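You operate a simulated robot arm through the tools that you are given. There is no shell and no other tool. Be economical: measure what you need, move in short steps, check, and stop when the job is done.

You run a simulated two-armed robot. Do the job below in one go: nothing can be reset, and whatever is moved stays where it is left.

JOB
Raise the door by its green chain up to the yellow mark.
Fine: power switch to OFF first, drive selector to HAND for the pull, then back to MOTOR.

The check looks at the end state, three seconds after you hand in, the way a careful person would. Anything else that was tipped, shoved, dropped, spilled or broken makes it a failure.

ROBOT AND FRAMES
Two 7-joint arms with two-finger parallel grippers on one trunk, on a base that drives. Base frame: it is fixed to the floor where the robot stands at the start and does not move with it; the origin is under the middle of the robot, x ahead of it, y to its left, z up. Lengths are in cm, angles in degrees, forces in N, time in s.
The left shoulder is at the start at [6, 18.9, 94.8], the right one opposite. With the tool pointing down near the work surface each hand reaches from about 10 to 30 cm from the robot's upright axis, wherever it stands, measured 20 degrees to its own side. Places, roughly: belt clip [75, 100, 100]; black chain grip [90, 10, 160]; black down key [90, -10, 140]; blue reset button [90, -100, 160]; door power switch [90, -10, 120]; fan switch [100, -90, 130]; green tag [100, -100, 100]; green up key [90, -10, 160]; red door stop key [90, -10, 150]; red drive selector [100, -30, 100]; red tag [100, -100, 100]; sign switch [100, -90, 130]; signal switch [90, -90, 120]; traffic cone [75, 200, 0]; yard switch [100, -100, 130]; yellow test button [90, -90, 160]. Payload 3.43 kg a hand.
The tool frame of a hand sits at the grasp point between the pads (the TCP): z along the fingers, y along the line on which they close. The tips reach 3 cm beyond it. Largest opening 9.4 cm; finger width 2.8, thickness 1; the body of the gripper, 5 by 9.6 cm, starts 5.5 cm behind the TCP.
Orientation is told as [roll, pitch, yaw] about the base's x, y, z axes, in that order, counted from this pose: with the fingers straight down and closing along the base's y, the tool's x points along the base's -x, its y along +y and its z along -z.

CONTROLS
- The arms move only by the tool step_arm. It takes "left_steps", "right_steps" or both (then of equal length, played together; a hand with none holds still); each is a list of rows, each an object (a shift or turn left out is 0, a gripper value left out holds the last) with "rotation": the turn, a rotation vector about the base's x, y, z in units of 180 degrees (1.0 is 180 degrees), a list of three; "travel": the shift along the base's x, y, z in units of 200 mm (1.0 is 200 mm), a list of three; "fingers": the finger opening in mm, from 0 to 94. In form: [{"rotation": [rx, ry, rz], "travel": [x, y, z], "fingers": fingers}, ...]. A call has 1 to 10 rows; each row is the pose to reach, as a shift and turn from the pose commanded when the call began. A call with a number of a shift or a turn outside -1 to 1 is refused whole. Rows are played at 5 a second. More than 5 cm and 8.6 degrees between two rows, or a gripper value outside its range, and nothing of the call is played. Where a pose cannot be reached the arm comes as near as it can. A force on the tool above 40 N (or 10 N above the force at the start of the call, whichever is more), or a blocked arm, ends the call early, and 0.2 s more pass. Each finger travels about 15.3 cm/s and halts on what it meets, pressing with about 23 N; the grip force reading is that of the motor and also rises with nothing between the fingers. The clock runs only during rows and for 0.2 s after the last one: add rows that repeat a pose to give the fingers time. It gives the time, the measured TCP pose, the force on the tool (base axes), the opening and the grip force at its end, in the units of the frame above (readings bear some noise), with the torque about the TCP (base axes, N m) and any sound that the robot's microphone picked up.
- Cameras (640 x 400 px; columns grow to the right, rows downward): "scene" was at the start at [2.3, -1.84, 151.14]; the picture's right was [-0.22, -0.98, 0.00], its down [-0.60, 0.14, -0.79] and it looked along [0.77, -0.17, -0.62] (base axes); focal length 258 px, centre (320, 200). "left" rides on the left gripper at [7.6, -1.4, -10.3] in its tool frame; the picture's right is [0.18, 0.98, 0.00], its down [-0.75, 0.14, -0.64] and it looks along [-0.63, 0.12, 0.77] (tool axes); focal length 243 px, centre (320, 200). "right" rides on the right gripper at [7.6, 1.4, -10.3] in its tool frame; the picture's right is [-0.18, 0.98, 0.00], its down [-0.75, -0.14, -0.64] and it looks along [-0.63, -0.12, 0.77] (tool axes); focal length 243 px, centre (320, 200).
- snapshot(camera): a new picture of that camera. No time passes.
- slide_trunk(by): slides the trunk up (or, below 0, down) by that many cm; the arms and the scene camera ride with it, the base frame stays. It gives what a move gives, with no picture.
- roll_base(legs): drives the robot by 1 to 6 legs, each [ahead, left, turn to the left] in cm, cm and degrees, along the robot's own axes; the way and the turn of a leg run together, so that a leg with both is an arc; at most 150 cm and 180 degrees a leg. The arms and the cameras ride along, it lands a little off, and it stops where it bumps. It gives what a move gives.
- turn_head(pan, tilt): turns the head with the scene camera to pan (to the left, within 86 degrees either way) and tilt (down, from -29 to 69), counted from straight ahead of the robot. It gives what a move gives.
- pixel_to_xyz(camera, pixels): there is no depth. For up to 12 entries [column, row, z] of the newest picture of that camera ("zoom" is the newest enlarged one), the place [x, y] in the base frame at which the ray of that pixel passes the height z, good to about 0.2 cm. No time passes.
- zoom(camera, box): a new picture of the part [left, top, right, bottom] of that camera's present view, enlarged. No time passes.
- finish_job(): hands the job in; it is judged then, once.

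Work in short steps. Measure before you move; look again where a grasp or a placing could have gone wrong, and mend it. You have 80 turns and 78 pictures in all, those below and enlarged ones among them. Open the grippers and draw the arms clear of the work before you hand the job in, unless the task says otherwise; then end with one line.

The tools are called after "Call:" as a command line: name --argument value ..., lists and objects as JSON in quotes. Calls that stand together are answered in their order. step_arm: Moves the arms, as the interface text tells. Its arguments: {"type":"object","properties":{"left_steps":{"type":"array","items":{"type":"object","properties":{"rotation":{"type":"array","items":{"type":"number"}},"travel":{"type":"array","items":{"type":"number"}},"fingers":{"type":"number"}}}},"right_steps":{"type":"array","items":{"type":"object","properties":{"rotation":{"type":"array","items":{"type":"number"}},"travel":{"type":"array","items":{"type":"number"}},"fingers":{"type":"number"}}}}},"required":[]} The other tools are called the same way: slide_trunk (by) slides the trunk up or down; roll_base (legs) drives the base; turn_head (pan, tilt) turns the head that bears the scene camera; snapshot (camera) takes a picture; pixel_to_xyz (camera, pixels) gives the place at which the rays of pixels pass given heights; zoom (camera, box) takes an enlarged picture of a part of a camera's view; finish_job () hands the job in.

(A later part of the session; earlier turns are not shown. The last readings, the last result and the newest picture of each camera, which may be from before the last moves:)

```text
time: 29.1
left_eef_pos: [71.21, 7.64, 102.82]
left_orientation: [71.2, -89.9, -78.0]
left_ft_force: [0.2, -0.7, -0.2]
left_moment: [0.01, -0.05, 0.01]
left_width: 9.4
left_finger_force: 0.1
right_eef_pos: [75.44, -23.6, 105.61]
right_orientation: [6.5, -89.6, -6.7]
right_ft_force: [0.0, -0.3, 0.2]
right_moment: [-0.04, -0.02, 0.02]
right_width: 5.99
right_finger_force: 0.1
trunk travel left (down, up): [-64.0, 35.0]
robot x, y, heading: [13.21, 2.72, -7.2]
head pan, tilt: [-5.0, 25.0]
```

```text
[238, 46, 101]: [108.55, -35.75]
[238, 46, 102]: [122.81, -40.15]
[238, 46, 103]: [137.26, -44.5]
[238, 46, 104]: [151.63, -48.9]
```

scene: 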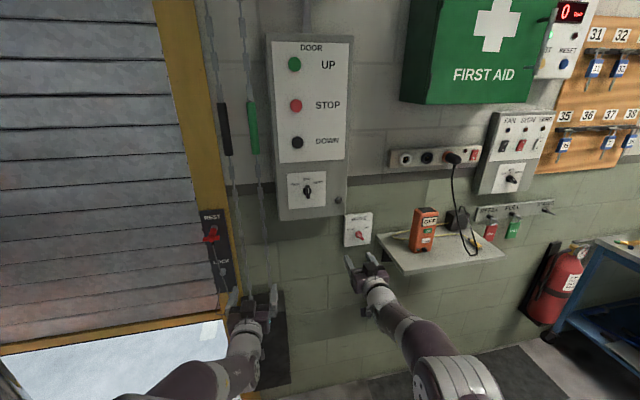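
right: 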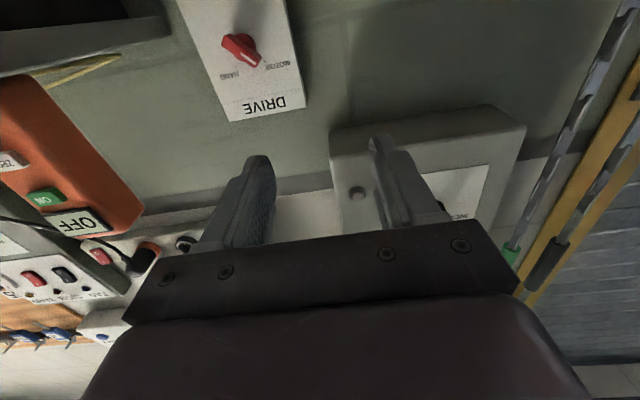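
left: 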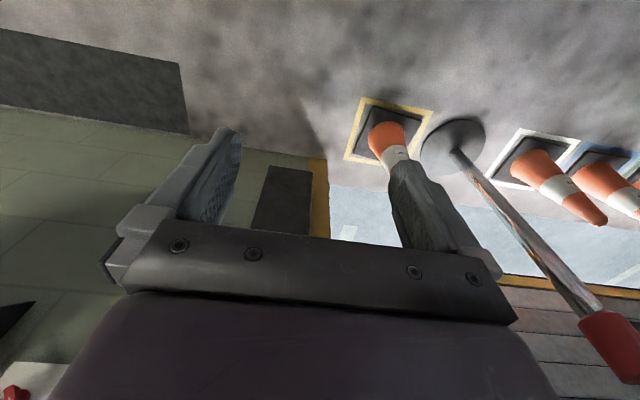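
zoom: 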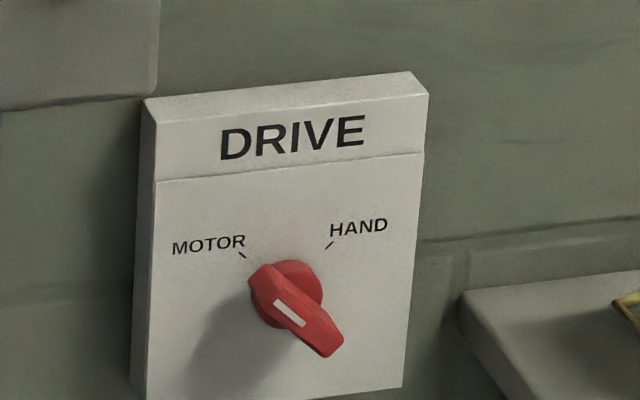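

Selector ≈ [96.9,−32,100.2], bar pointing at MOTOR. I drive 6 ahead and 8.4 right, lower the trunk 5.4, then roll the hand −45°.

Call:
roll_base --legs '[[0, -8.4, 0], [6, 0, 0]]'

Call:
slide_trunk --by -5.4

Call:
step_arm --right_steps '[{"rotation": [-0.045, 0, 0]}, {"rotation": [-0.09, 0, 0]}, {"rotation": [-0.135, 0, 0]}, {"rotation": [-0.18, 0, 0]}, {"rotation": [-0.22, 0, 0]}, {"rotation": [-0.25, 0, 0]}, {"rotation": [-0.25, 0, 0]}]'

Call:
snapshot --camera "right"

Call:
snapshot --camera "scene"

```text
time: 30.7
left_eef_pos: [76.28, -1.51, 102.61]
left_orientation: [23.9, -89.9, -30.7]
left_ft_force: [1.6, -0.1, -0.3]
left_moment: [0.0, 0.01, 0.02]
left_width: 9.39
left_finger_force: 0.0
right_eef_pos: [80.43, -32.74, 105.53]
right_orientation: [5.6, -89.6, -5.8]
right_ft_force: [-0.1, -0.5, -1.1]
right_moment: [0.0, 0.0, 0.02]
right_width: 6.0
right_finger_force: 0.1
trunk travel left (down, up): [-64.0, 35.0]
robot x, y, heading: [18.08, -6.54, -7.2]
head pan, tilt: [-5.0, 25.0]
```

```text
time: 31.7
left_eef_pos: [76.1, -1.45, 97.47]
left_orientation: [45.3, -89.9, -52.1]
left_ft_force: [-0.1, 0.6, 0.3]
left_moment: [-0.02, 0.02, -0.02]
left_width: 9.4
left_finger_force: 0.0
right_eef_pos: [80.45, -32.61, 100.2]
right_orientation: [1.7, -89.5, -2.0]
right_ft_force: [0.8, -1.1, -0.4]
right_moment: [-0.01, 0.03, -0.01]
right_width: 6.0
right_finger_force: 0.1
trunk travel left (down, up): [-58.6, 40.4]
robot x, y, heading: [18.43, -6.33, -7.0]
head pan, tilt: [-5.0, 25.0]
```

```text
time: 33.3
left_eef_pos: [76.02, -1.44, 97.52]
left_orientation: [77.0, -90.0, -84.1]
left_ft_force: [0.1, -0.5, -0.2]
left_moment: [-0.02, 0.01, 0.01]
left_width: 9.39
left_finger_force: 0.1
right_eef_pos: [84.66, -37.02, 105.35]
right_orientation: [-86.1, -45.8, 88.7]
right_ft_force: [-0.2, 0.3, -0.6]
right_moment: [0.03, 0.01, 0.02]
right_width: 5.97
right_finger_force: 0.2
right hand out of reach, approached as far as the arm can: row 2, 3, 4, 5, 6, 7
trunk travel left (down, up): [-58.6, 40.4]
robot x, y, heading: [18.4, -6.74, -7.3]
head pan, tilt: [-5.0, 25.0]
```

```text
41 pictures are left
```

right: 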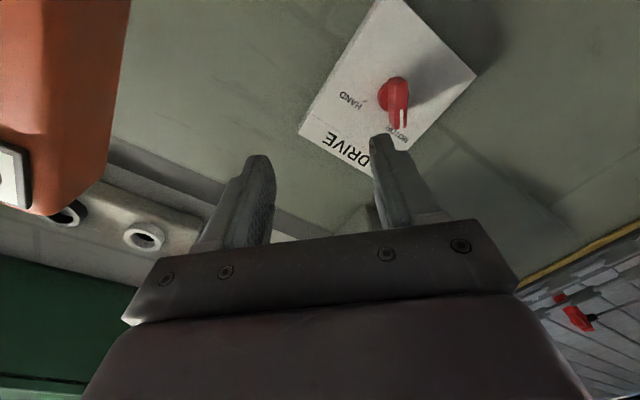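

```text
40 pictures are left
```

scene: 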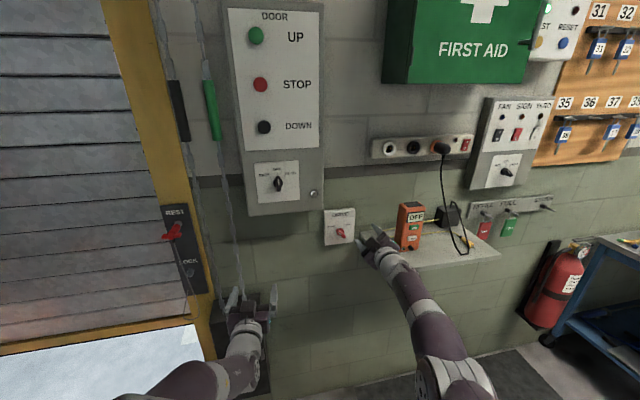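

Rolling pushed the hand to [84.7,−37,105.3]. With more extension reach should improve, so I try moving it back to the selector axis at x≈86.5, away from the orange unit.

Call:
step_arm --right_steps '[{"travel": [0, 0.15, -0.08]}, {"travel": [0.05, 0.25, -0.17]}, {"travel": [0.1, 0.25, -0.257]}, {"travel": [0.1, 0.25, -0.257]}]'

Call:
snapshot --camera "right"

```text
time: 34.3
left_eef_pos: [76.08, -1.34, 97.47]
left_orientation: [27.3, -89.9, -34.4]
left_ft_force: [0.0, -0.2, 0.8]
left_moment: [0.0, 0.0, -0.03]
left_width: 9.4
left_finger_force: 0.1
right_eef_pos: [85.32, -34.57, 103.82]
right_orientation: [-83.2, -46.3, 88.0]
right_ft_force: [-0.6, -0.5, -0.9]
right_moment: [-0.04, 0.02, 0.02]
right_width: 6.01
right_finger_force: 0.0
right hand out of reach, approached as far as the arm can: row 1, 2, 3, 4
trunk travel left (down, up): [-58.6, 40.4]
robot x, y, heading: [18.21, -6.16, -7.1]
head pan, tilt: [-5.0, 25.0]
```

```text
39 pictures are left
```

right: 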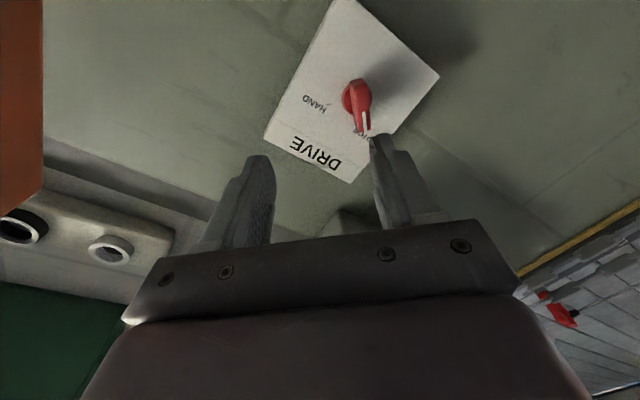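

I use trunk and base for the rest: trunk −3.2 and base 2.5 left, then check.

Call:
roll_base --legs '[[0, 2.5, 0]]'

Call:
slide_trunk --by -3.2

Call:
step_arm --right_steps '[{"travel": [0.06, 0, 0]}, {"travel": [0.06, 0, 0]}]'

Call:
snapshot --camera "right"

```text
time: 35.1
left_eef_pos: [76.38, 1.14, 97.54]
left_orientation: [-44.6, -90.0, 37.6]
left_ft_force: [1.2, 0.9, -0.3]
left_moment: [-0.01, 0.0, -0.03]
left_width: 9.43
left_finger_force: 0.1
right_eef_pos: [85.66, -32.03, 103.88]
right_orientation: [-83.2, -46.4, 88.1]
right_ft_force: [-0.5, -0.5, -0.7]
right_moment: [0.0, -0.02, -0.01]
right_width: 6.02
right_finger_force: 0.1
trunk travel left (down, up): [-58.6, 40.4]
robot x, y, heading: [18.77, -4.07, -7.2]
head pan, tilt: [-5.0, 25.0]
```

```text
time: 35.9
left_eef_pos: [76.28, 1.01, 94.31]
left_orientation: [82.4, -90.0, -89.3]
left_ft_force: [-0.3, -0.4, 0.3]
left_moment: [-0.03, 0.04, -0.04]
left_width: 9.39
left_finger_force: 0.1
right_eef_pos: [85.54, -32.04, 100.53]
right_orientation: [-83.3, -46.5, 88.0]
right_ft_force: [0.3, 0.9, 0.7]
right_moment: [0.03, 0.01, 0.03]
right_width: 5.97
right_finger_force: 0.0
trunk travel left (down, up): [-55.4, 43.6]
robot x, y, heading: [18.71, -4.05, -7.2]
head pan, tilt: [-5.0, 25.0]
```

```text
time: 36.5
left_eef_pos: [76.41, 1.18, 94.27]
left_orientation: [82.5, -90.0, -89.4]
left_ft_force: [-0.1, -0.1, -0.1]
left_moment: [0.0, -0.03, 0.01]
left_width: 9.39
left_finger_force: 0.0
right_eef_pos: [86.82, -32.03, 100.79]
right_orientation: [-83.4, -46.4, 88.1]
right_ft_force: [-0.8, 0.1, -0.3]
right_moment: [0.01, -0.04, 0.0]
right_width: 6.01
right_finger_force: 0.1
trunk travel left (down, up): [-55.4, 43.6]
robot x, y, heading: [18.49, -4.16, -7.4]
head pan, tilt: [-5.0, 25.0]
```

```text
38 pictures are left
```

right: 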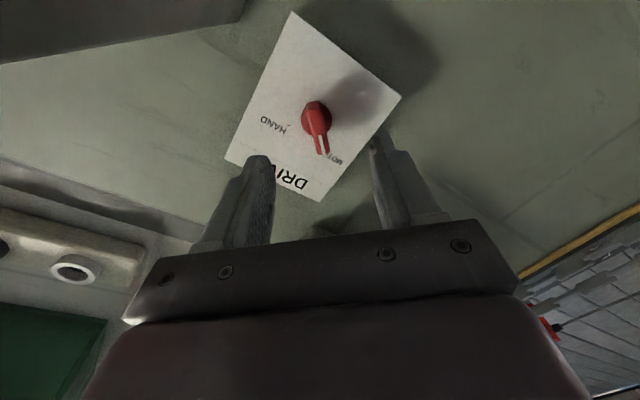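

The knob at (316,116) lies well on axis. I advance 5 cm while correcting the small pitch and yaw.

Call:
step_arm --right_steps '[{"travel": [0.08, 0, 0], "rotation": [0, -0.008, -0.005]}, {"travel": [0.16, 0, -0.02], "rotation": [0, -0.016, -0.01]}, {"travel": [0.25, 0, -0.03], "rotation": [0, -0.024, -0.015]}, {"travel": [0.25, 0, -0.03], "rotation": [0, -0.024, -0.015]}]'

Call:
snapshot --camera "right"

Call:
zoom --camera "scene" --box '[290, 170, 418, 250]'

```text
time: 37.4
left_eef_pos: [75.6, 1.14, 94.7]
left_orientation: [178.8, -89.6, 174.2]
left_ft_force: [-0.1, 0.2, -0.7]
left_moment: [0.0, -0.01, 0.03]
left_width: 9.39
left_finger_force: 0.0
right_eef_pos: [91.86, -34.0, 102.39]
right_orientation: [-87.9, -46.8, 89.6]
right_ft_force: [-46.7, 7.9, 2.9]
right_moment: [0.49, 0.19, 1.48]
right_width: 6.16
right_finger_force: 1.2
right hand out of reach, approached as far as the arm can: row 1, 2, 3, 4
trunk travel left (down, up): [-55.4, 43.6]
robot x, y, heading: [18.56, -3.85, -7.1]
head pan, tilt: [-5.0, 25.0]
stopped in row 4 (right hand): the force on the tool passed its limit at 60 N (the readings are from after the stop); the commanded pose is now the measured one
```

```text
37 pictures are left
```

right: 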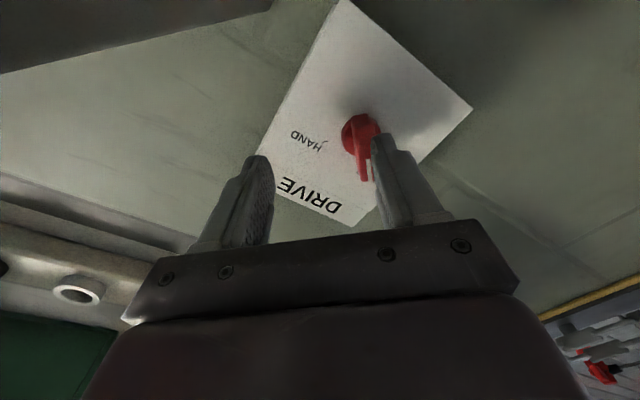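

```text
5.00 times, centred on (354, 210) of scene
```

zoom: 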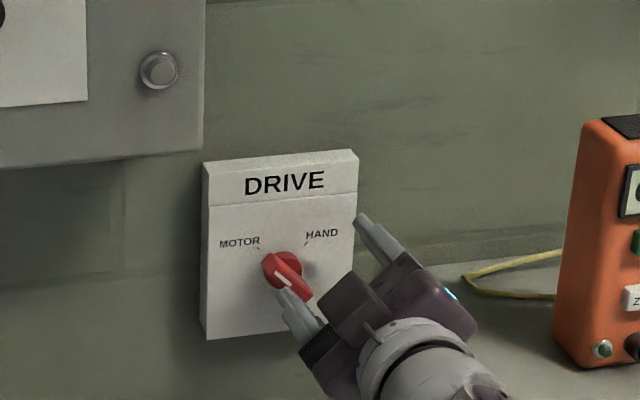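

The correction was not reachable and one finger touched the knob front at x≈95. I back straight off 3 cm, then use base and trunk to realign with this arm pose.

Call:
step_arm --right_steps '[{"travel": [-0.08, 0, 0]}, {"travel": [-0.15, 0, 0]}, {"travel": [-0.15, 0, 0]}]'

Call:
zoom --camera "scene" --box '[290, 170, 418, 250]'

```text
time: 38.2
left_eef_pos: [76.23, 1.13, 94.22]
left_orientation: [-75.8, -90.0, 68.8]
left_ft_force: [-0.3, -0.4, 0.6]
left_moment: [0.01, 0.01, -0.01]
left_width: 9.42
left_finger_force: 0.1
right_eef_pos: [89.82, -33.85, 101.86]
right_orientation: [-86.3, -47.1, 88.8]
right_ft_force: [-0.7, 8.4, -3.8]
right_moment: [0.73, -0.45, -1.14]
right_width: 5.99
right_finger_force: 0.1
trunk travel left (down, up): [-55.4, 43.6]
robot x, y, heading: [18.56, -4.09, -7.1]
head pan, tilt: [-5.0, 25.0]
```

```text
5.00 times, centred on (354, 210) of scene
```

zoom: 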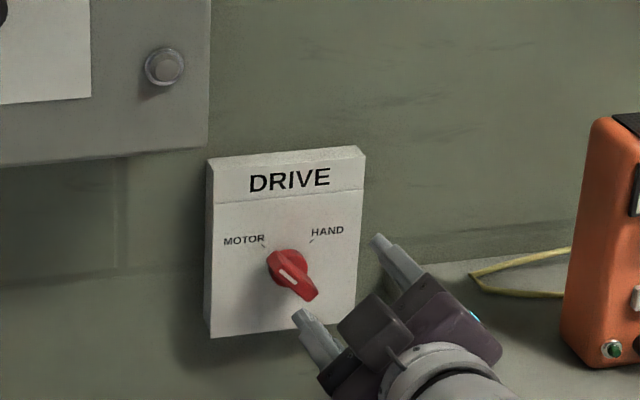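

A residual 8 N remains, so I back off 3 cm more, then shift base 1.9 left and trunk −1.6.

Call:
step_arm --right_steps '[{"travel": [-0.1, 0, 0]}, {"travel": [-0.15, 0, 0]}, {"travel": [-0.15, 0, 0]}]'

Call:
roll_base --legs '[[0, 1.9, 0]]'

Call:
slide_trunk --by -1.5

Call:
snapshot --camera "right"

```text
time: 39.0
left_eef_pos: [76.27, 1.16, 94.25]
left_orientation: [-61.9, -89.9, 54.9]
left_ft_force: [-0.7, 0.4, 0.0]
left_moment: [-0.02, -0.04, 0.01]
left_width: 9.4
left_finger_force: 0.1
right_eef_pos: [86.83, -34.18, 102.25]
right_orientation: [-86.4, -46.8, 88.8]
right_ft_force: [3.5, 9.0, -3.0]
right_moment: [0.73, -0.39, -0.79]
right_width: 6.0
right_finger_force: 0.2
right hand out of reach, approached as far as the arm can: row 1, 2, 3
trunk travel left (down, up): [-55.4, 43.6]
robot x, y, heading: [18.27, -4.1, -7.3]
head pan, tilt: [-5.0, 25.0]
```

```text
time: 39.8
left_eef_pos: [76.56, 2.93, 94.24]
left_orientation: [-86.1, -90.0, 79.2]
left_ft_force: [0.5, 0.2, -0.4]
left_moment: [0.0, 0.02, -0.04]
left_width: 9.41
left_finger_force: 0.0
right_eef_pos: [87.07, -32.32, 102.21]
right_orientation: [-86.2, -46.9, 88.7]
right_ft_force: [-0.4, 0.6, 0.6]
right_moment: [0.01, 0.0, -0.04]
right_width: 6.01
right_finger_force: 0.1
trunk travel left (down, up): [-55.4, 43.6]
robot x, y, heading: [18.54, -2.48, -7.6]
head pan, tilt: [-5.0, 25.0]
```

```text
time: 40.4
left_eef_pos: [76.32, 2.9, 92.7]
left_orientation: [126.3, -89.9, -133.2]
left_ft_force: [-0.8, -0.4, 0.0]
left_moment: [-0.01, -0.02, 0.02]
left_width: 9.41
left_finger_force: 0.0
right_eef_pos: [86.93, -32.46, 100.73]
right_orientation: [-86.3, -46.9, 88.8]
right_ft_force: [0.2, -0.2, 0.2]
right_moment: [-0.03, -0.01, -0.01]
right_width: 6.0
right_finger_force: 0.1
trunk travel left (down, up): [-53.9, 45.1]
robot x, y, heading: [19.08, -1.82, -7.2]
head pan, tilt: [-5.0, 25.0]
```

```text
34 pictures are left
```

right: 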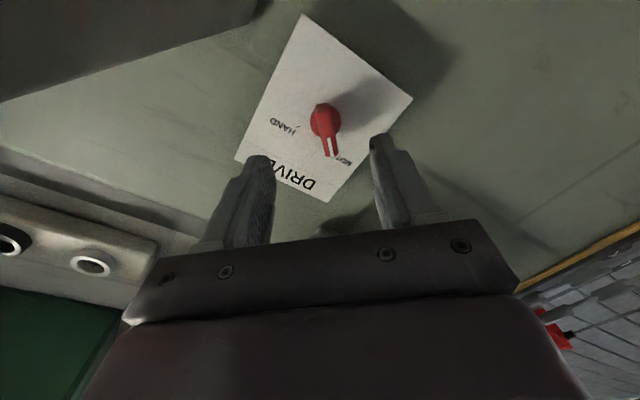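

The knob at (325,117) is aligned again and the residual force vanished after the base shift, so something brushed near the shelf. I look at the scene for clearance.

Call:
snapshot --camera "scene"

Call:
zoom --camera "scene" --box '[310, 170, 470, 270]'

```text
33 pictures are left
```

scene: 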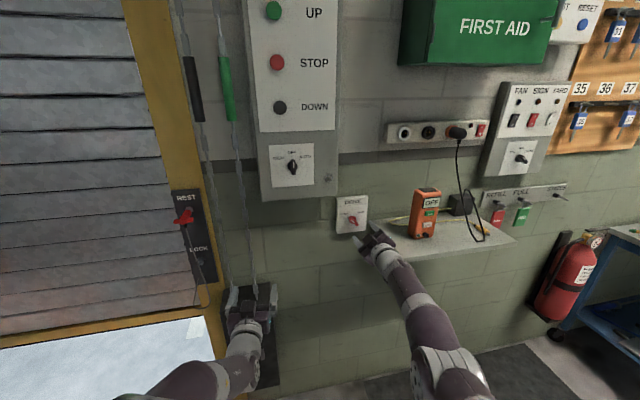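

```text
4.00 times, centred on (390, 220) of scene
```

zoom: 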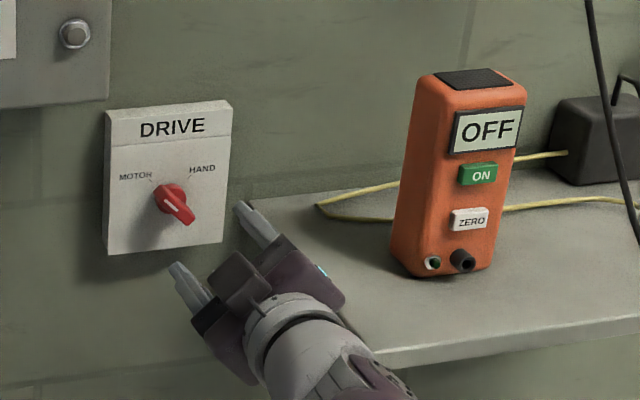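

The lower edge of the gripper passes close to the shelf's left edge, so I stay about 0.5 cm further left and advance with the base in two steps, trunk −0.4.

Call:
slide_trunk --by -0.4

Call:
roll_base --legs '[[3.5, 0.9, 0]]'

Call:
snapshot --camera "right"

```text
time: 40.9
left_eef_pos: [76.44, 2.91, 92.3]
left_orientation: [103.3, -90.0, -110.2]
left_ft_force: [-0.4, -0.1, -0.3]
left_moment: [0.01, 0.0, 0.01]
left_width: 9.38
left_finger_force: 0.2
right_eef_pos: [86.99, -32.46, 100.33]
right_orientation: [-86.2, -47.0, 88.8]
right_ft_force: [1.1, 0.4, -0.1]
right_moment: [-0.01, -0.01, 0.04]
right_width: 6.04
right_finger_force: 0.1
trunk travel left (down, up): [-53.5, 45.5]
robot x, y, heading: [19.0, -1.9, -7.3]
head pan, tilt: [-5.0, 25.0]
```

```text
time: 41.8
left_eef_pos: [80.17, 3.48, 92.21]
left_orientation: [-4.4, -89.8, -2.7]
left_ft_force: [1.1, 0.5, 0.1]
left_moment: [0.0, -0.01, 0.02]
left_width: 9.39
left_finger_force: 0.0
right_eef_pos: [90.78, -31.98, 100.15]
right_orientation: [-86.2, -47.1, 88.8]
right_ft_force: [0.7, -0.2, -0.6]
right_moment: [0.01, -0.03, -0.02]
right_width: 6.0
right_finger_force: 0.1
trunk travel left (down, up): [-53.5, 45.5]
robot x, y, heading: [22.5, -2.01, -7.1]
head pan, tilt: [-5.0, 25.0]
```

```text
31 pictures are left
```

right: 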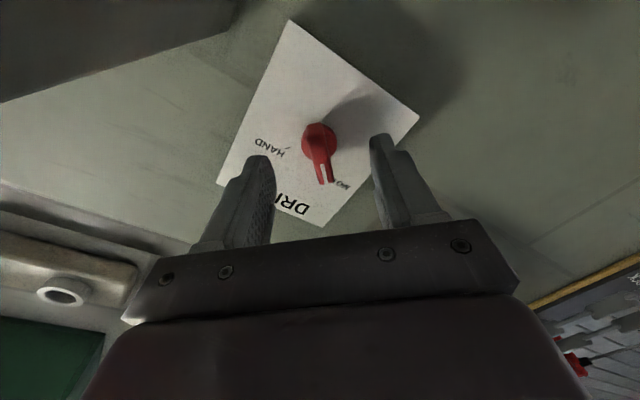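

The knob (319,140) matches the earlier pre-grip view, so I advance 1.6 cm and close.

Call:
roll_base --legs '[[1.7, 0.2, 0]]'

Call:
step_arm --right_steps '[{"fingers": 40}, {"fingers": 20}, {"fingers": 5}, {"fingers": 5}]'

Call:
snapshot --camera "right"

```text
time: 42.5
left_eef_pos: [81.81, 3.39, 92.32]
left_orientation: [14.6, -90.1, -21.5]
left_ft_force: [0.4, -0.5, -0.2]
left_moment: [-0.02, 0.02, 0.02]
left_width: 9.39
left_finger_force: 0.0
right_eef_pos: [92.35, -32.02, 100.17]
right_orientation: [-86.3, -47.0, 88.7]
right_ft_force: [0.7, 0.1, -0.4]
right_moment: [-0.03, 0.05, 0.03]
right_width: 6.03
right_finger_force: 0.0
trunk travel left (down, up): [-53.5, 45.5]
robot x, y, heading: [23.97, -1.55, -7.2]
head pan, tilt: [-5.0, 25.0]
```

```text
time: 43.5
left_eef_pos: [81.9, 3.37, 92.45]
left_orientation: [-2.5, -90.1, -4.4]
left_ft_force: [0.9, 0.2, -0.3]
left_moment: [-0.02, 0.0, 0.01]
left_width: 9.39
left_finger_force: 0.1
right_eef_pos: [92.34, -32.05, 100.25]
right_orientation: [-86.3, -47.0, 88.7]
right_ft_force: [-0.8, 4.0, -3.6]
right_moment: [-0.08, -0.57, 0.43]
right_width: 1.2
right_finger_force: 44.7
trunk travel left (down, up): [-53.5, 45.5]
robot x, y, heading: [23.77, -1.5, -7.3]
head pan, tilt: [-5.0, 25.0]
```

```text
30 pictures are left
```

right: 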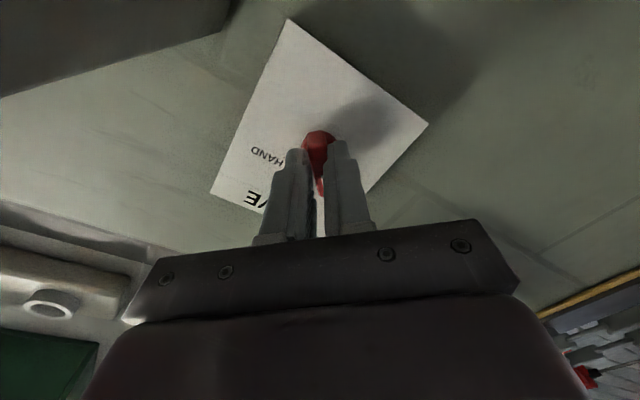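

Gripped at 1.2 cm. I turn it +90° about x, from MOTOR to HAND, first 50° and then checking.

Call:
step_arm --right_steps '[{"rotation": [0.045, 0, 0]}, {"rotation": [0.09, 0, 0]}, {"rotation": [0.135, 0, 0]}, {"rotation": [0.18, 0, 0]}, {"rotation": [0.225, 0, 0]}, {"rotation": [0.27, 0, 0]}, {"rotation": [0.27, 0, 0]}]'

```text
time: 45.2
left_eef_pos: [81.72, 3.58, 92.39]
left_orientation: [-52.4, -90.0, 45.6]
left_ft_force: [-0.3, -0.2, 0.6]
left_moment: [0.01, 0.0, -0.02]
left_width: 9.37
left_finger_force: 0.0
right_eef_pos: [92.28, -31.74, 99.97]
right_orientation: [81.0, -84.2, -78.0]
right_ft_force: [-1.5, 8.1, -2.2]
right_moment: [-0.06, -0.19, 0.24]
right_width: 1.19
right_finger_force: 44.8
trunk travel left (down, up): [-53.5, 45.5]
robot x, y, heading: [23.84, -1.6, -7.1]
head pan, tilt: [-5.0, 25.0]
stopped in row 7 (right hand): the force on the tool passed its limit at 41 N (the readings are from after the stop); the commanded pose is now the measured one
```

The force limit tripped briefly, then relaxed to 8 N. I look at the knob.

Call:
zoom --camera "scene" --box '[290, 170, 418, 250]'

Call:
snapshot --camera "right"

```text
5.00 times, centred on (354, 210) of scene
```

zoom: 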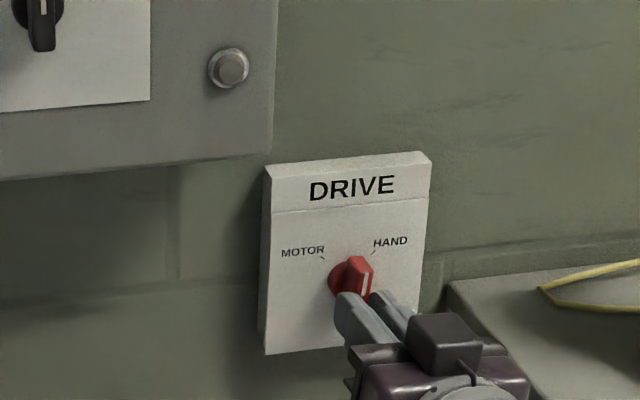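

```text
28 pictures are left
```

right: 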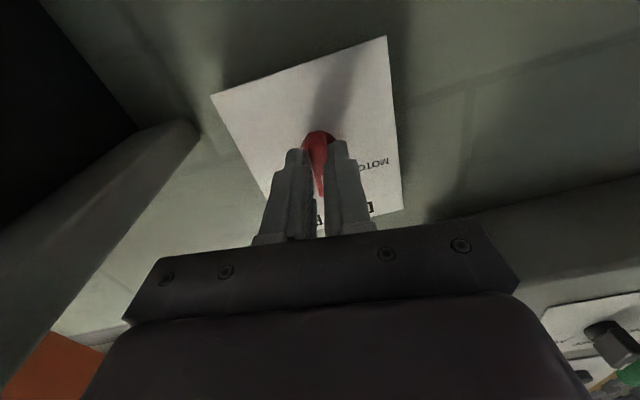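

The bar is just past upright. I continue the turn toward HAND, in slower rows.

Call:
step_arm --right_steps '[{"rotation": [0.03, 0, 0]}, {"rotation": [0.06, 0, 0]}, {"rotation": [0.09, 0, 0]}, {"rotation": [0.12, 0, 0]}, {"rotation": [0.15, 0, 0]}, {"rotation": [0.18, 0, 0]}, {"rotation": [0.21, 0, 0]}, {"rotation": [0.23, 0, 0]}, {"rotation": [0.23, 0, 0]}]'

Call:
zoom --camera "scene" --box '[290, 170, 418, 250]'

```text
time: 47.2
left_eef_pos: [81.7, 3.84, 92.27]
left_orientation: [-94.5, -89.7, 87.6]
left_ft_force: [-0.1, 0.3, -0.7]
left_moment: [-0.03, 0.03, -0.01]
left_width: 9.4
left_finger_force: 0.0
right_eef_pos: [92.34, -31.33, 100.12]
right_orientation: [91.7, -43.2, -88.2]
right_ft_force: [-4.1, 30.2, -4.7]
right_moment: [-1.34, 0.6, 1.04]
right_width: 1.19
right_finger_force: 45.0
trunk travel left (down, up): [-53.5, 45.5]
robot x, y, heading: [24.0, -1.28, -7.0]
head pan, tilt: [-5.0, 25.0]
```

```text
5.00 times, centred on (354, 210) of scene
```

zoom: 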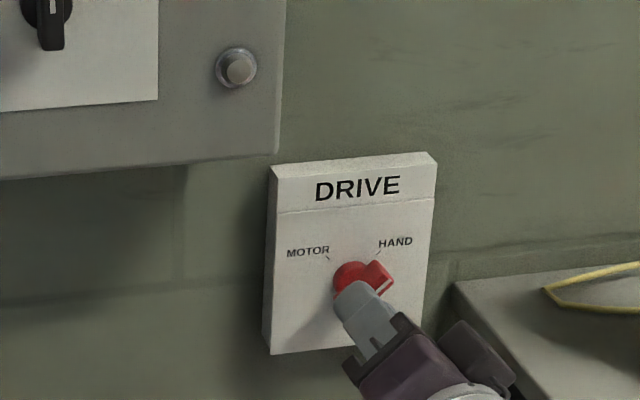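

The selector is at HAND, but 30 N sideways suggests the wrist leans on the shelf edge. I release and back off with the base, then verify.

Call:
step_arm --right_steps '[{"fingers": 40}, {"fingers": 60}, {"fingers": 60}]'

Call:
roll_base --legs '[[-9, 0, 0]]'

Call:
zoom --camera "scene" --box '[260, 140, 452, 260]'

```text
time: 48.0
left_eef_pos: [81.83, 3.37, 92.29]
left_orientation: [62.6, -90.0, -69.5]
left_ft_force: [0.0, -1.1, -0.3]
left_moment: [-0.01, -0.01, 0.01]
left_width: 9.43
left_finger_force: 0.1
right_eef_pos: [92.17, -31.91, 99.97]
right_orientation: [91.7, -42.7, -88.3]
right_ft_force: [0.3, 0.7, -0.4]
right_moment: [-0.02, 0.0, -0.01]
right_width: 6.0
right_finger_force: 0.0
trunk travel left (down, up): [-53.5, 45.5]
robot x, y, heading: [24.08, -1.5, -7.0]
head pan, tilt: [-5.0, 25.0]
```

```text
time: 49.1
left_eef_pos: [72.8, 4.44, 92.49]
left_orientation: [162.3, -89.9, -169.2]
left_ft_force: [-1.2, 0.8, 0.4]
left_moment: [-0.01, 0.03, -0.05]
left_width: 9.38
left_finger_force: 0.1
right_eef_pos: [83.15, -30.74, 100.0]
right_orientation: [91.9, -42.8, -88.6]
right_ft_force: [-0.6, -0.2, -0.4]
right_moment: [-0.01, 0.04, 0.03]
right_width: 5.99
right_finger_force: 0.0
trunk travel left (down, up): [-53.5, 45.5]
robot x, y, heading: [15.33, -0.35, -7.2]
head pan, tilt: [-5.0, 25.0]
```

```text
3.33 times, centred on (356, 200) of scene
```

zoom: 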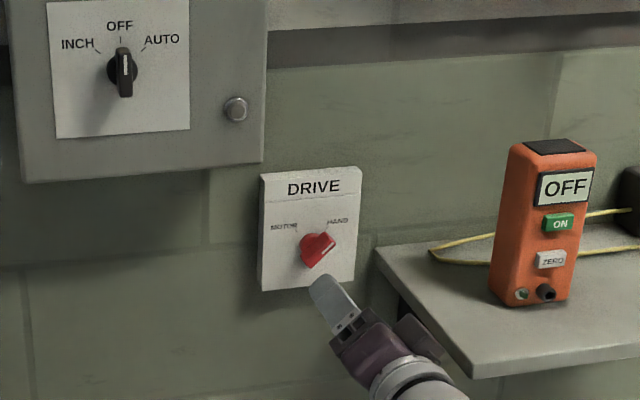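

Selector at HAND, power OFF confirmed. I back off 12 cm, then unroll the right hand and fold it down and back so it stays clear of the wall while the left hand works the chain.

Call:
roll_base --legs '[[-12, 0, 0], [0, 0, 7]]'

Call:
step_arm --right_steps '[{"rotation": [-0.045, 0, 0]}, {"rotation": [-0.09, 0, 0]}, {"rotation": [-0.135, 0, 0]}, {"rotation": [-0.18, 0, 0]}, {"rotation": [-0.22, 0, 0]}, {"rotation": [-0.25, 0, 0]}]'

Call:
step_arm --right_steps '[{"rotation": [0, 0.046, 0], "travel": [-0.15, 0, 0]}, {"rotation": [0, 0.092, 0], "travel": [-0.3, 0, 0]}, {"rotation": [0, 0.138, 0], "travel": [-0.45, 0, 0]}, {"rotation": [0, 0.184, 0], "travel": [-0.6, 0, 0]}, {"rotation": [0, 0.23, 0], "travel": [-0.75, 0, 0]}, {"rotation": [0, 0.276, 0], "travel": [-0.9, 0, 0]}, {"rotation": [0, 0.322, 0], "travel": [-1, 0, 0]}, {"rotation": [0, 0.368, 0], "travel": [-1, 0, 0]}, {"rotation": [0, 0.414, 0], "travel": [-1, 0, 0]}, {"rotation": [0, 0.46, 0], "travel": [-1, 0, 0]}]'

Call:
slide_trunk --by 44

```text
time: 50.9
left_eef_pos: [59.88, 13.04, 92.3]
left_orientation: [75.7, -90.0, -75.7]
left_ft_force: [0.0, 0.1, 0.2]
left_moment: [0.04, 0.02, 0.01]
left_width: 9.42
left_finger_force: 0.1
right_eef_pos: [74.61, -20.7, 100.0]
right_orientation: [91.7, -42.9, -81.5]
right_ft_force: [0.2, -0.8, 0.0]
right_moment: [0.01, -0.01, 0.01]
right_width: 6.0
right_finger_force: 0.1
trunk travel left (down, up): [-53.5, 45.5]
robot x, y, heading: [3.29, 0.89, -0.2]
head pan, tilt: [-5.0, 25.0]
```

```text
time: 52.3
left_eef_pos: [59.77, 12.97, 92.33]
left_orientation: [72.6, -90.0, -72.6]
left_ft_force: [0.5, 0.7, 0.3]
left_moment: [0.01, -0.01, 0.02]
left_width: 9.44
left_finger_force: 0.1
right_eef_pos: [74.55, -20.76, 99.96]
right_orientation: [22.9, -83.5, -15.3]
right_ft_force: [-0.5, -0.4, 0.5]
right_moment: [0.04, 0.01, -0.03]
right_width: 6.0
right_finger_force: 0.0
trunk travel left (down, up): [-53.5, 45.5]
robot x, y, heading: [3.12, 0.8, 0.0]
head pan, tilt: [-5.0, 25.0]
```

```text
time: 54.5
left_eef_pos: [59.92, 12.91, 92.32]
left_orientation: [45.6, -90.0, -45.7]
left_ft_force: [0.6, -0.3, -0.7]
left_moment: [0.01, 0.0, 0.01]
left_width: 9.41
left_finger_force: 0.0
right_eef_pos: [50.17, -19.41, 91.53]
right_orientation: [7.6, -2.2, -1.9]
right_ft_force: [-0.4, 0.2, 0.9]
right_moment: [-0.02, 0.03, 0.01]
right_width: 6.0
right_finger_force: 0.1
right hand out of reach, approached as far as the arm can: row 9, 10
trunk travel left (down, up): [-53.5, 45.5]
robot x, y, heading: [3.46, 1.05, -0.4]
head pan, tilt: [-5.0, 25.0]
```

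```text
refused: 44 is not a number from -40 to 40
```

Right hand is folded down; I draw it 12 cm further back and raise the trunk 40, then measure the chain from the scene and left cameras.

Call:
step_arm --right_steps '[{"travel": [-0.2, 0, 0.1]}, {"travel": [-0.4, 0, 0.2]}, {"travel": [-0.6, 0, 0.3]}, {"travel": [-0.6, 0, 0.3]}]' --left_steps '[{"fingers": 50}, {"fingers": 45}, {"fingers": 45}, {"fingers": 45}]'

Call:
slide_trunk --by 40

Call:
roll_base --legs '[[12, -8.6, 0]]'

Call:
turn_head --pan 0 --tilt 35

Call:
snapshot --camera "scene"

Call:
snapshot --camera "left"

```text
time: 55.5
left_eef_pos: [59.87, 12.95, 92.34]
left_orientation: [65.2, -90.0, -65.3]
left_ft_force: [0.0, -0.4, 0.4]
left_moment: [0.04, 0.0, 0.03]
left_width: 4.5
left_finger_force: 0.0
right_eef_pos: [38.13, -18.98, 94.95]
right_orientation: [7.8, -1.0, -1.8]
right_ft_force: [0.2, 0.4, 0.0]
right_moment: [0.01, 0.02, -0.01]
right_width: 6.0
right_finger_force: 0.1
right hand out of reach, approached as far as the arm can: row 1, 2, 3, 4
trunk travel left (down, up): [-53.5, 45.5]
robot x, y, heading: [3.18, 1.21, -0.2]
head pan, tilt: [-5.0, 25.0]
```

```text
time: 59.3
left_eef_pos: [60.0, 13.07, 132.3]
left_orientation: [70.1, -90.0, -70.1]
left_ft_force: [0.2, 0.0, 0.3]
left_moment: [0.0, 0.0, 0.01]
left_width: 4.52
left_finger_force: 0.0
right_eef_pos: [38.25, -18.99, 134.97]
right_orientation: [7.7, -1.1, -1.8]
right_ft_force: [-0.4, -0.6, 0.3]
right_moment: [0.01, 0.0, 0.02]
right_width: 6.01
right_finger_force: 0.0
trunk travel left (down, up): [-93.5, 5.5]
robot x, y, heading: [2.97, 0.88, -0.3]
head pan, tilt: [-5.0, 25.0]
```

```text
time: 60.7
left_eef_pos: [71.68, 4.67, 132.35]
left_orientation: [-151.1, -89.9, 151.0]
left_ft_force: [0.2, -0.4, -1.0]
left_moment: [-0.04, 0.0, 0.0]
left_width: 4.51
left_finger_force: 0.1
right_eef_pos: [49.75, -27.45, 135.2]
right_orientation: [7.7, -1.2, -1.7]
right_ft_force: [-0.3, 0.4, 0.5]
right_moment: [0.05, -0.04, 0.01]
right_width: 6.02
right_finger_force: 0.1
trunk travel left (down, up): [-93.5, 5.5]
robot x, y, heading: [15.29, -7.4, -0.0]
head pan, tilt: [-5.0, 25.0]
```

```text
time: 61.4
left_eef_pos: [71.74, 4.5, 132.33]
left_orientation: [53.5, -89.9, -53.3]
left_ft_force: [-0.1, -0.5, -0.3]
left_moment: [-0.04, 0.01, 0.0]
left_width: 4.49
left_finger_force: 0.1
right_eef_pos: [50.11, -27.66, 134.93]
right_orientation: [7.8, -1.0, -1.7]
right_ft_force: [-0.6, 0.0, -0.1]
right_moment: [-0.05, -0.01, 0.0]
right_width: 6.03
right_finger_force: 0.0
trunk travel left (down, up): [-93.5, 5.5]
robot x, y, heading: [15.43, -7.65, 0.1]
head pan, tilt: [0.0, 35.0]
```

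```text
25 pictures are left
```

scene: 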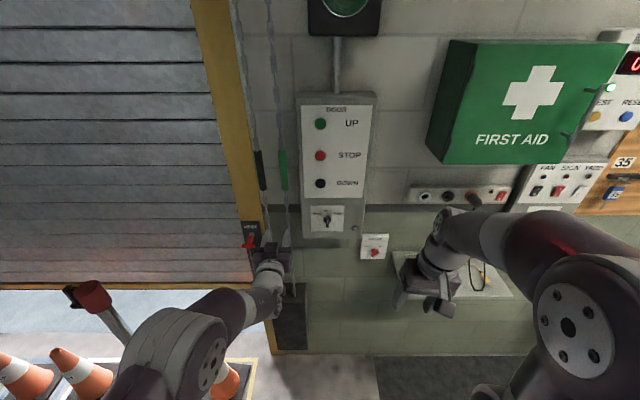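

```text
24 pictures are left
```

left: 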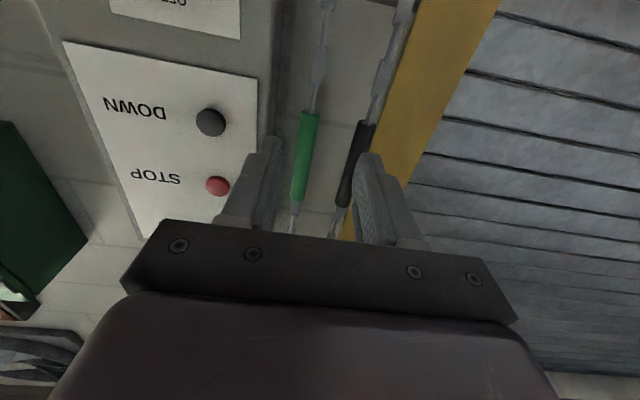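

I triangulate the green grip: left view (305,157), scene (284,170).

Call:
pixel_to_xyz --camera "scene" --pixels '[[284, 170, 140], [284, 170, 142], [284, 151, 147], [284, 189, 135], [261, 170, 142], [297, 170, 142]]'

Call:
pixel_to_xyz --camera "left" --pixels '[[305, 157, 140], [305, 157, 142], [305, 157, 144], [309, 112, 135], [299, 202, 150], [357, 165, 142], [268, 100, 135]]'

```text
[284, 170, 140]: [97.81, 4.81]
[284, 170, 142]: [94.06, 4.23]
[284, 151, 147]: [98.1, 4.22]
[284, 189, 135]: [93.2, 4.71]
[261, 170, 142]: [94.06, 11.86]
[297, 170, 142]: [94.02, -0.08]
```

```text
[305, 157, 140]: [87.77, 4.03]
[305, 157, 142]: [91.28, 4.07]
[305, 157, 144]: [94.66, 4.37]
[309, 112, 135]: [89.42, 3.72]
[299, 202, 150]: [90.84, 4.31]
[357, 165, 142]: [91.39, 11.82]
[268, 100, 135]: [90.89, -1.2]
```

Green grip centre ≈ [92.6,4.2,142.8], spanning z 135–150; black chain at y≈11.8, box edge y≈−1. I raise the trunk 5 and drive ahead 13 first.

Call:
slide_trunk --by 5.2

Call:
roll_base --legs '[[13, 0, 0]]'

Call:
step_arm --left_steps '[{"travel": [0, 0, 0.1]}, {"travel": [0, 0, 0.2]}, {"travel": [0, 0, 0.25]}, {"travel": [0, 0, 0.25]}]'

Call:
snapshot --camera "left"

```text
time: 62.3
left_eef_pos: [71.64, 4.51, 137.51]
left_orientation: [45.5, -90.0, -45.4]
left_ft_force: [-0.2, 0.4, 0.2]
left_moment: [0.01, 0.0, -0.01]
left_width: 4.52
left_finger_force: 0.1
right_eef_pos: [50.06, -27.59, 140.16]
right_orientation: [7.8, -1.0, -1.7]
right_ft_force: [1.0, 0.4, 0.1]
right_moment: [0.0, -0.01, -0.01]
right_width: 5.98
right_finger_force: 0.1
trunk travel left (down, up): [-98.7, 0.3]
robot x, y, heading: [14.88, -7.91, -0.1]
head pan, tilt: [0.0, 35.0]
```

```text
time: 63.6
left_eef_pos: [84.44, 4.44, 137.75]
left_orientation: [170.7, -89.8, -170.6]
left_ft_force: [0.2, -0.6, 0.4]
left_moment: [0.0, -0.02, 0.01]
left_width: 4.53
left_finger_force: 0.1
right_eef_pos: [62.77, -27.61, 140.3]
right_orientation: [7.8, -1.2, -1.7]
right_ft_force: [0.2, -0.5, -0.2]
right_moment: [-0.01, 0.01, 0.03]
right_width: 6.0
right_finger_force: 0.1
trunk travel left (down, up): [-98.7, 0.3]
robot x, y, heading: [27.71, -7.68, -0.1]
head pan, tilt: [0.0, 35.0]
```

```text
time: 64.6
left_eef_pos: [84.7, 4.34, 142.56]
left_orientation: [46.9, -90.1, -46.8]
left_ft_force: [0.9, 0.1, 0.7]
left_moment: [-0.01, 0.0, -0.01]
left_width: 4.46
left_finger_force: 0.1
right_eef_pos: [63.07, -27.74, 140.22]
right_orientation: [7.8, -0.9, -1.7]
right_ft_force: [0.0, 0.5, 0.1]
right_moment: [-0.01, 0.0, 0.0]
right_width: 5.98
right_finger_force: 0.1
trunk travel left (down, up): [-98.7, 0.3]
robot x, y, heading: [27.96, -7.58, -0.3]
head pan, tilt: [0.0, 35.0]
```

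```text
23 pictures are left
```

left: 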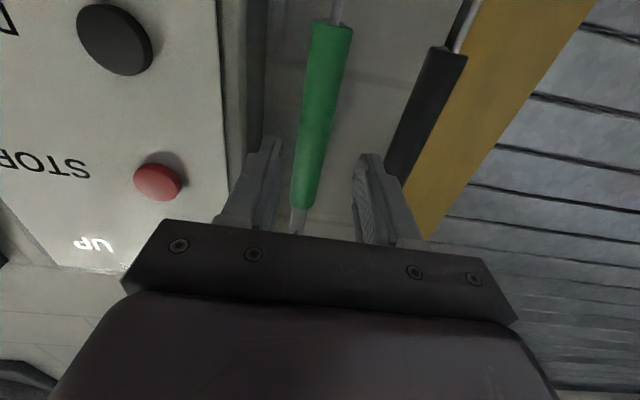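

The green grip (313,150) sits between the fingers. I advance 7.9 cm and close.

Call:
roll_base --legs '[[7.9, 0, 0]]'

Call:
step_arm --left_steps '[{"fingers": 30}, {"fingers": 10}, {"fingers": 0}, {"fingers": 0}]'

Call:
turn_head --pan 80 --tilt 20

Call:
snapshot --camera "scene"

```text
time: 65.7
left_eef_pos: [91.53, 4.35, 142.88]
left_orientation: [178.0, -89.7, -177.8]
left_ft_force: [-0.9, -0.2, 0.1]
left_moment: [-0.02, 0.03, 0.02]
left_width: 4.49
left_finger_force: 0.0
right_eef_pos: [69.93, -27.5, 140.4]
right_orientation: [7.9, -1.5, -1.7]
right_ft_force: [-0.5, -0.2, 0.3]
right_moment: [0.0, -0.09, -0.01]
right_width: 5.98
right_finger_force: 0.1
trunk travel left (down, up): [-98.7, 0.3]
robot x, y, heading: [35.77, -7.57, 0.0]
head pan, tilt: [0.0, 35.0]
```

```text
time: 66.7
left_eef_pos: [92.98, 4.04, 142.38]
left_orientation: [40.8, -89.7, -40.8]
left_ft_force: [15.1, -12.7, -3.9]
left_moment: [-0.2, -0.06, -0.07]
left_width: 2.9
left_finger_force: 45.1
right_eef_pos: [71.21, -28.08, 140.03]
right_orientation: [8.1, -0.8, -1.7]
right_ft_force: [0.6, 0.5, 0.3]
right_moment: [0.01, 0.0, 0.02]
right_width: 5.98
right_finger_force: 0.1
trunk travel left (down, up): [-98.7, 0.3]
robot x, y, heading: [35.94, -7.93, -0.4]
head pan, tilt: [0.0, 35.0]
```

```text
time: 68.2
left_eef_pos: [92.98, 4.01, 142.35]
left_orientation: [41.5, -89.6, -41.3]
left_ft_force: [15.6, -12.9, -4.2]
left_moment: [-0.17, -0.01, 0.11]
left_width: 2.92
left_finger_force: 45.0
right_eef_pos: [71.28, -28.18, 140.01]
right_orientation: [8.0, -0.9, -1.6]
right_ft_force: [0.2, 0.4, -0.8]
right_moment: [-0.02, 0.0, 0.02]
right_width: 6.01
right_finger_force: 0.0
trunk travel left (down, up): [-98.7, 0.3]
robot x, y, heading: [36.23, -7.5, 0.0]
head pan, tilt: [80.0, 20.0]
```

```text
22 pictures are left
```

scene: 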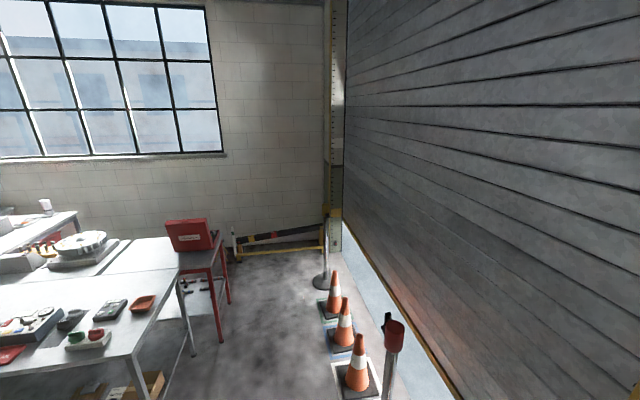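

The handle is gripped at 2.9 cm. I enlarge the mark zone around (337,215).

Call:
zoom --camera "scene" --box '[300, 175, 380, 265]'

```text
4.44 times, centred on (340, 220) of scene
```

zoom: 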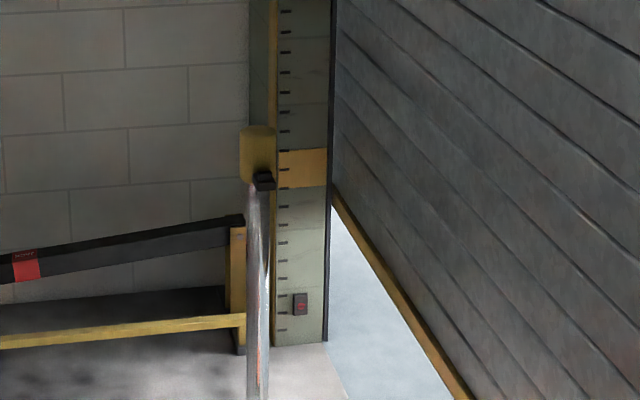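

I measure heights: jamb foot (300,345), mark edges (305,150/187), and the door's lower corner (333,205).

Call:
pixel_to_xyz --camera "zoom" --pixels '[[300, 345, 0], [325, 341, 0], [305, 150, 60], [305, 150, 50], [305, 187, 50], [305, 187, 40], [333, 207, 40], [333, 207, 35], [333, 192, 40], [400, 300, 40], [400, 300, 35], [460, 392, 40]]'

```text
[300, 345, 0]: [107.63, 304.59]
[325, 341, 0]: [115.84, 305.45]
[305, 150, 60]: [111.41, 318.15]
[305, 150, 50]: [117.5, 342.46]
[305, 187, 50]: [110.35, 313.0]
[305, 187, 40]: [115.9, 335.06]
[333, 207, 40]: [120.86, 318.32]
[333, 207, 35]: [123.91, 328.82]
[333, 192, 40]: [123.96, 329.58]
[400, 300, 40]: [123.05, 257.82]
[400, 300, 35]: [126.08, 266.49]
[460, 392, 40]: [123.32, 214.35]
```

Mark band ≈ z 53.6–65.4 (middle ≈59.5), door lower edge ≈ 46.5, so it needs about 13 cm. I pull the chain down 10 cm with the trunk.

Call:
slide_trunk --by -10

Call:
zoom --camera "scene" --box '[300, 155, 380, 245]'

```text
time: 69.5
left_eef_pos: [92.95, 4.1, 132.37]
left_orientation: [43.0, -89.7, -42.9]
left_ft_force: [21.6, -14.8, 4.1]
left_moment: [-0.24, -1.06, 0.16]
left_width: 2.91
left_finger_force: 45.1
right_eef_pos: [71.32, -27.94, 130.11]
right_orientation: [8.0, -0.7, -1.7]
right_ft_force: [-0.7, 0.0, 0.2]
right_moment: [0.01, -0.04, 0.04]
right_width: 5.99
right_finger_force: 0.1
trunk travel left (down, up): [-88.7, 10.3]
robot x, y, heading: [36.05, -7.46, -0.4]
head pan, tilt: [80.0, 20.0]
```

```text
4.44 times, centred on (340, 200) of scene
```

zoom: 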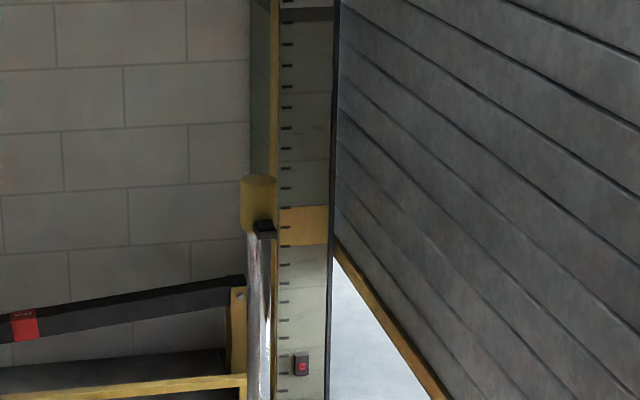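

I compare the door edge's height with the previous state via points on its lower line.

Call:
zoom --camera "scene" --box '[360, 180, 400, 260]'

Call:
zoom --camera "scene" --box '[350, 190, 382, 222]'

```text
5.00 times, centred on (380, 220) of scene
```

zoom: 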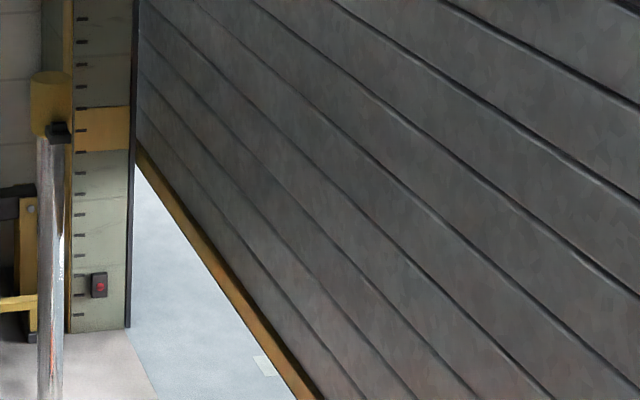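

```text
12.50 times, centred on (366, 206) of scene
```

zoom: 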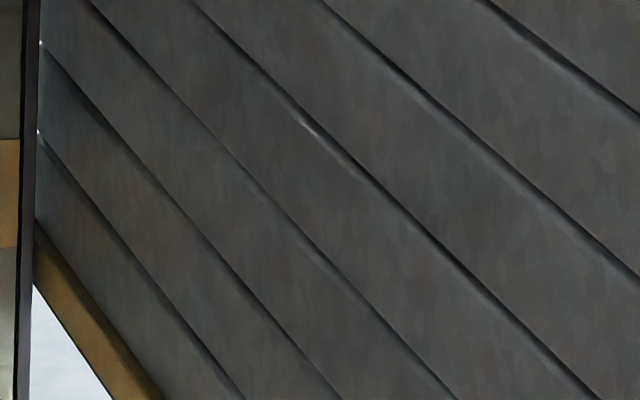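

Now the door corner (34,285) is 38 px below the band (138–247, 11.8 cm), so about 10 cm remain to its middle; the ratio is roughly 0.23. I pull another 20 cm.

Call:
slide_trunk --by -20

Call:
turn_head --pan 80 --tilt 10

Call:
zoom --camera "scene" --box '[320, 185, 384, 225]'

```text
time: 71.0
left_eef_pos: [92.96, 4.05, 118.52]
left_orientation: [-179.0, -88.5, 178.8]
left_ft_force: [12.8, -11.7, 8.1]
left_moment: [0.04, -0.51, -0.2]
left_width: 2.92
left_finger_force: 45.5
right_eef_pos: [70.94, -27.89, 115.04]
right_orientation: [7.9, -0.9, -1.9]
right_ft_force: [-1.0, 0.5, -0.1]
right_moment: [-0.01, -0.01, 0.02]
right_width: 6.04
right_finger_force: 0.1
trunk travel left (down, up): [-73.6, 25.4]
robot x, y, heading: [35.77, -7.71, -0.1]
head pan, tilt: [80.0, 20.0]
stopped: the force on the tool passed its limit at 49 N (the readings are from after the stop); the commanded pose is now the measured one
```

```text
time: 71.7
left_eef_pos: [92.9, 3.93, 118.3]
left_orientation: [178.7, -88.8, -178.6]
left_ft_force: [16.9, -13.4, 9.8]
left_moment: [-0.06, -1.18, 0.09]
left_width: 2.92
left_finger_force: 44.5
right_eef_pos: [70.95, -27.99, 115.1]
right_orientation: [8.0, -0.9, -1.7]
right_ft_force: [-0.8, -0.9, -0.8]
right_moment: [-0.03, 0.02, -0.02]
right_width: 6.01
right_finger_force: 0.1
trunk travel left (down, up): [-73.6, 25.4]
robot x, y, heading: [35.67, -7.94, -0.4]
head pan, tilt: [80.0, 10.0]
```

```text
10.00 times, centred on (352, 205) of scene
```

zoom: 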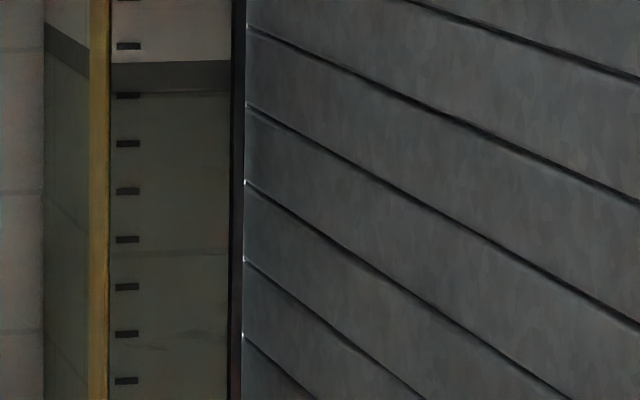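

The pull was stopped at 14 cm by a force peak. I look at the mark lower in this view.

Call:
zoom --camera "scene" --box '[320, 215, 384, 255]'

```text
10.00 times, centred on (352, 235) of scene
```

zoom: 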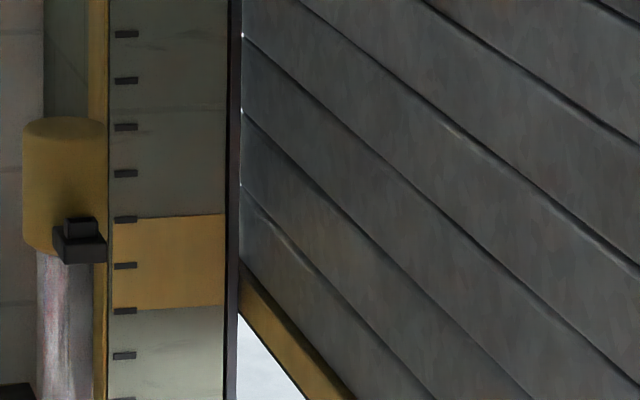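

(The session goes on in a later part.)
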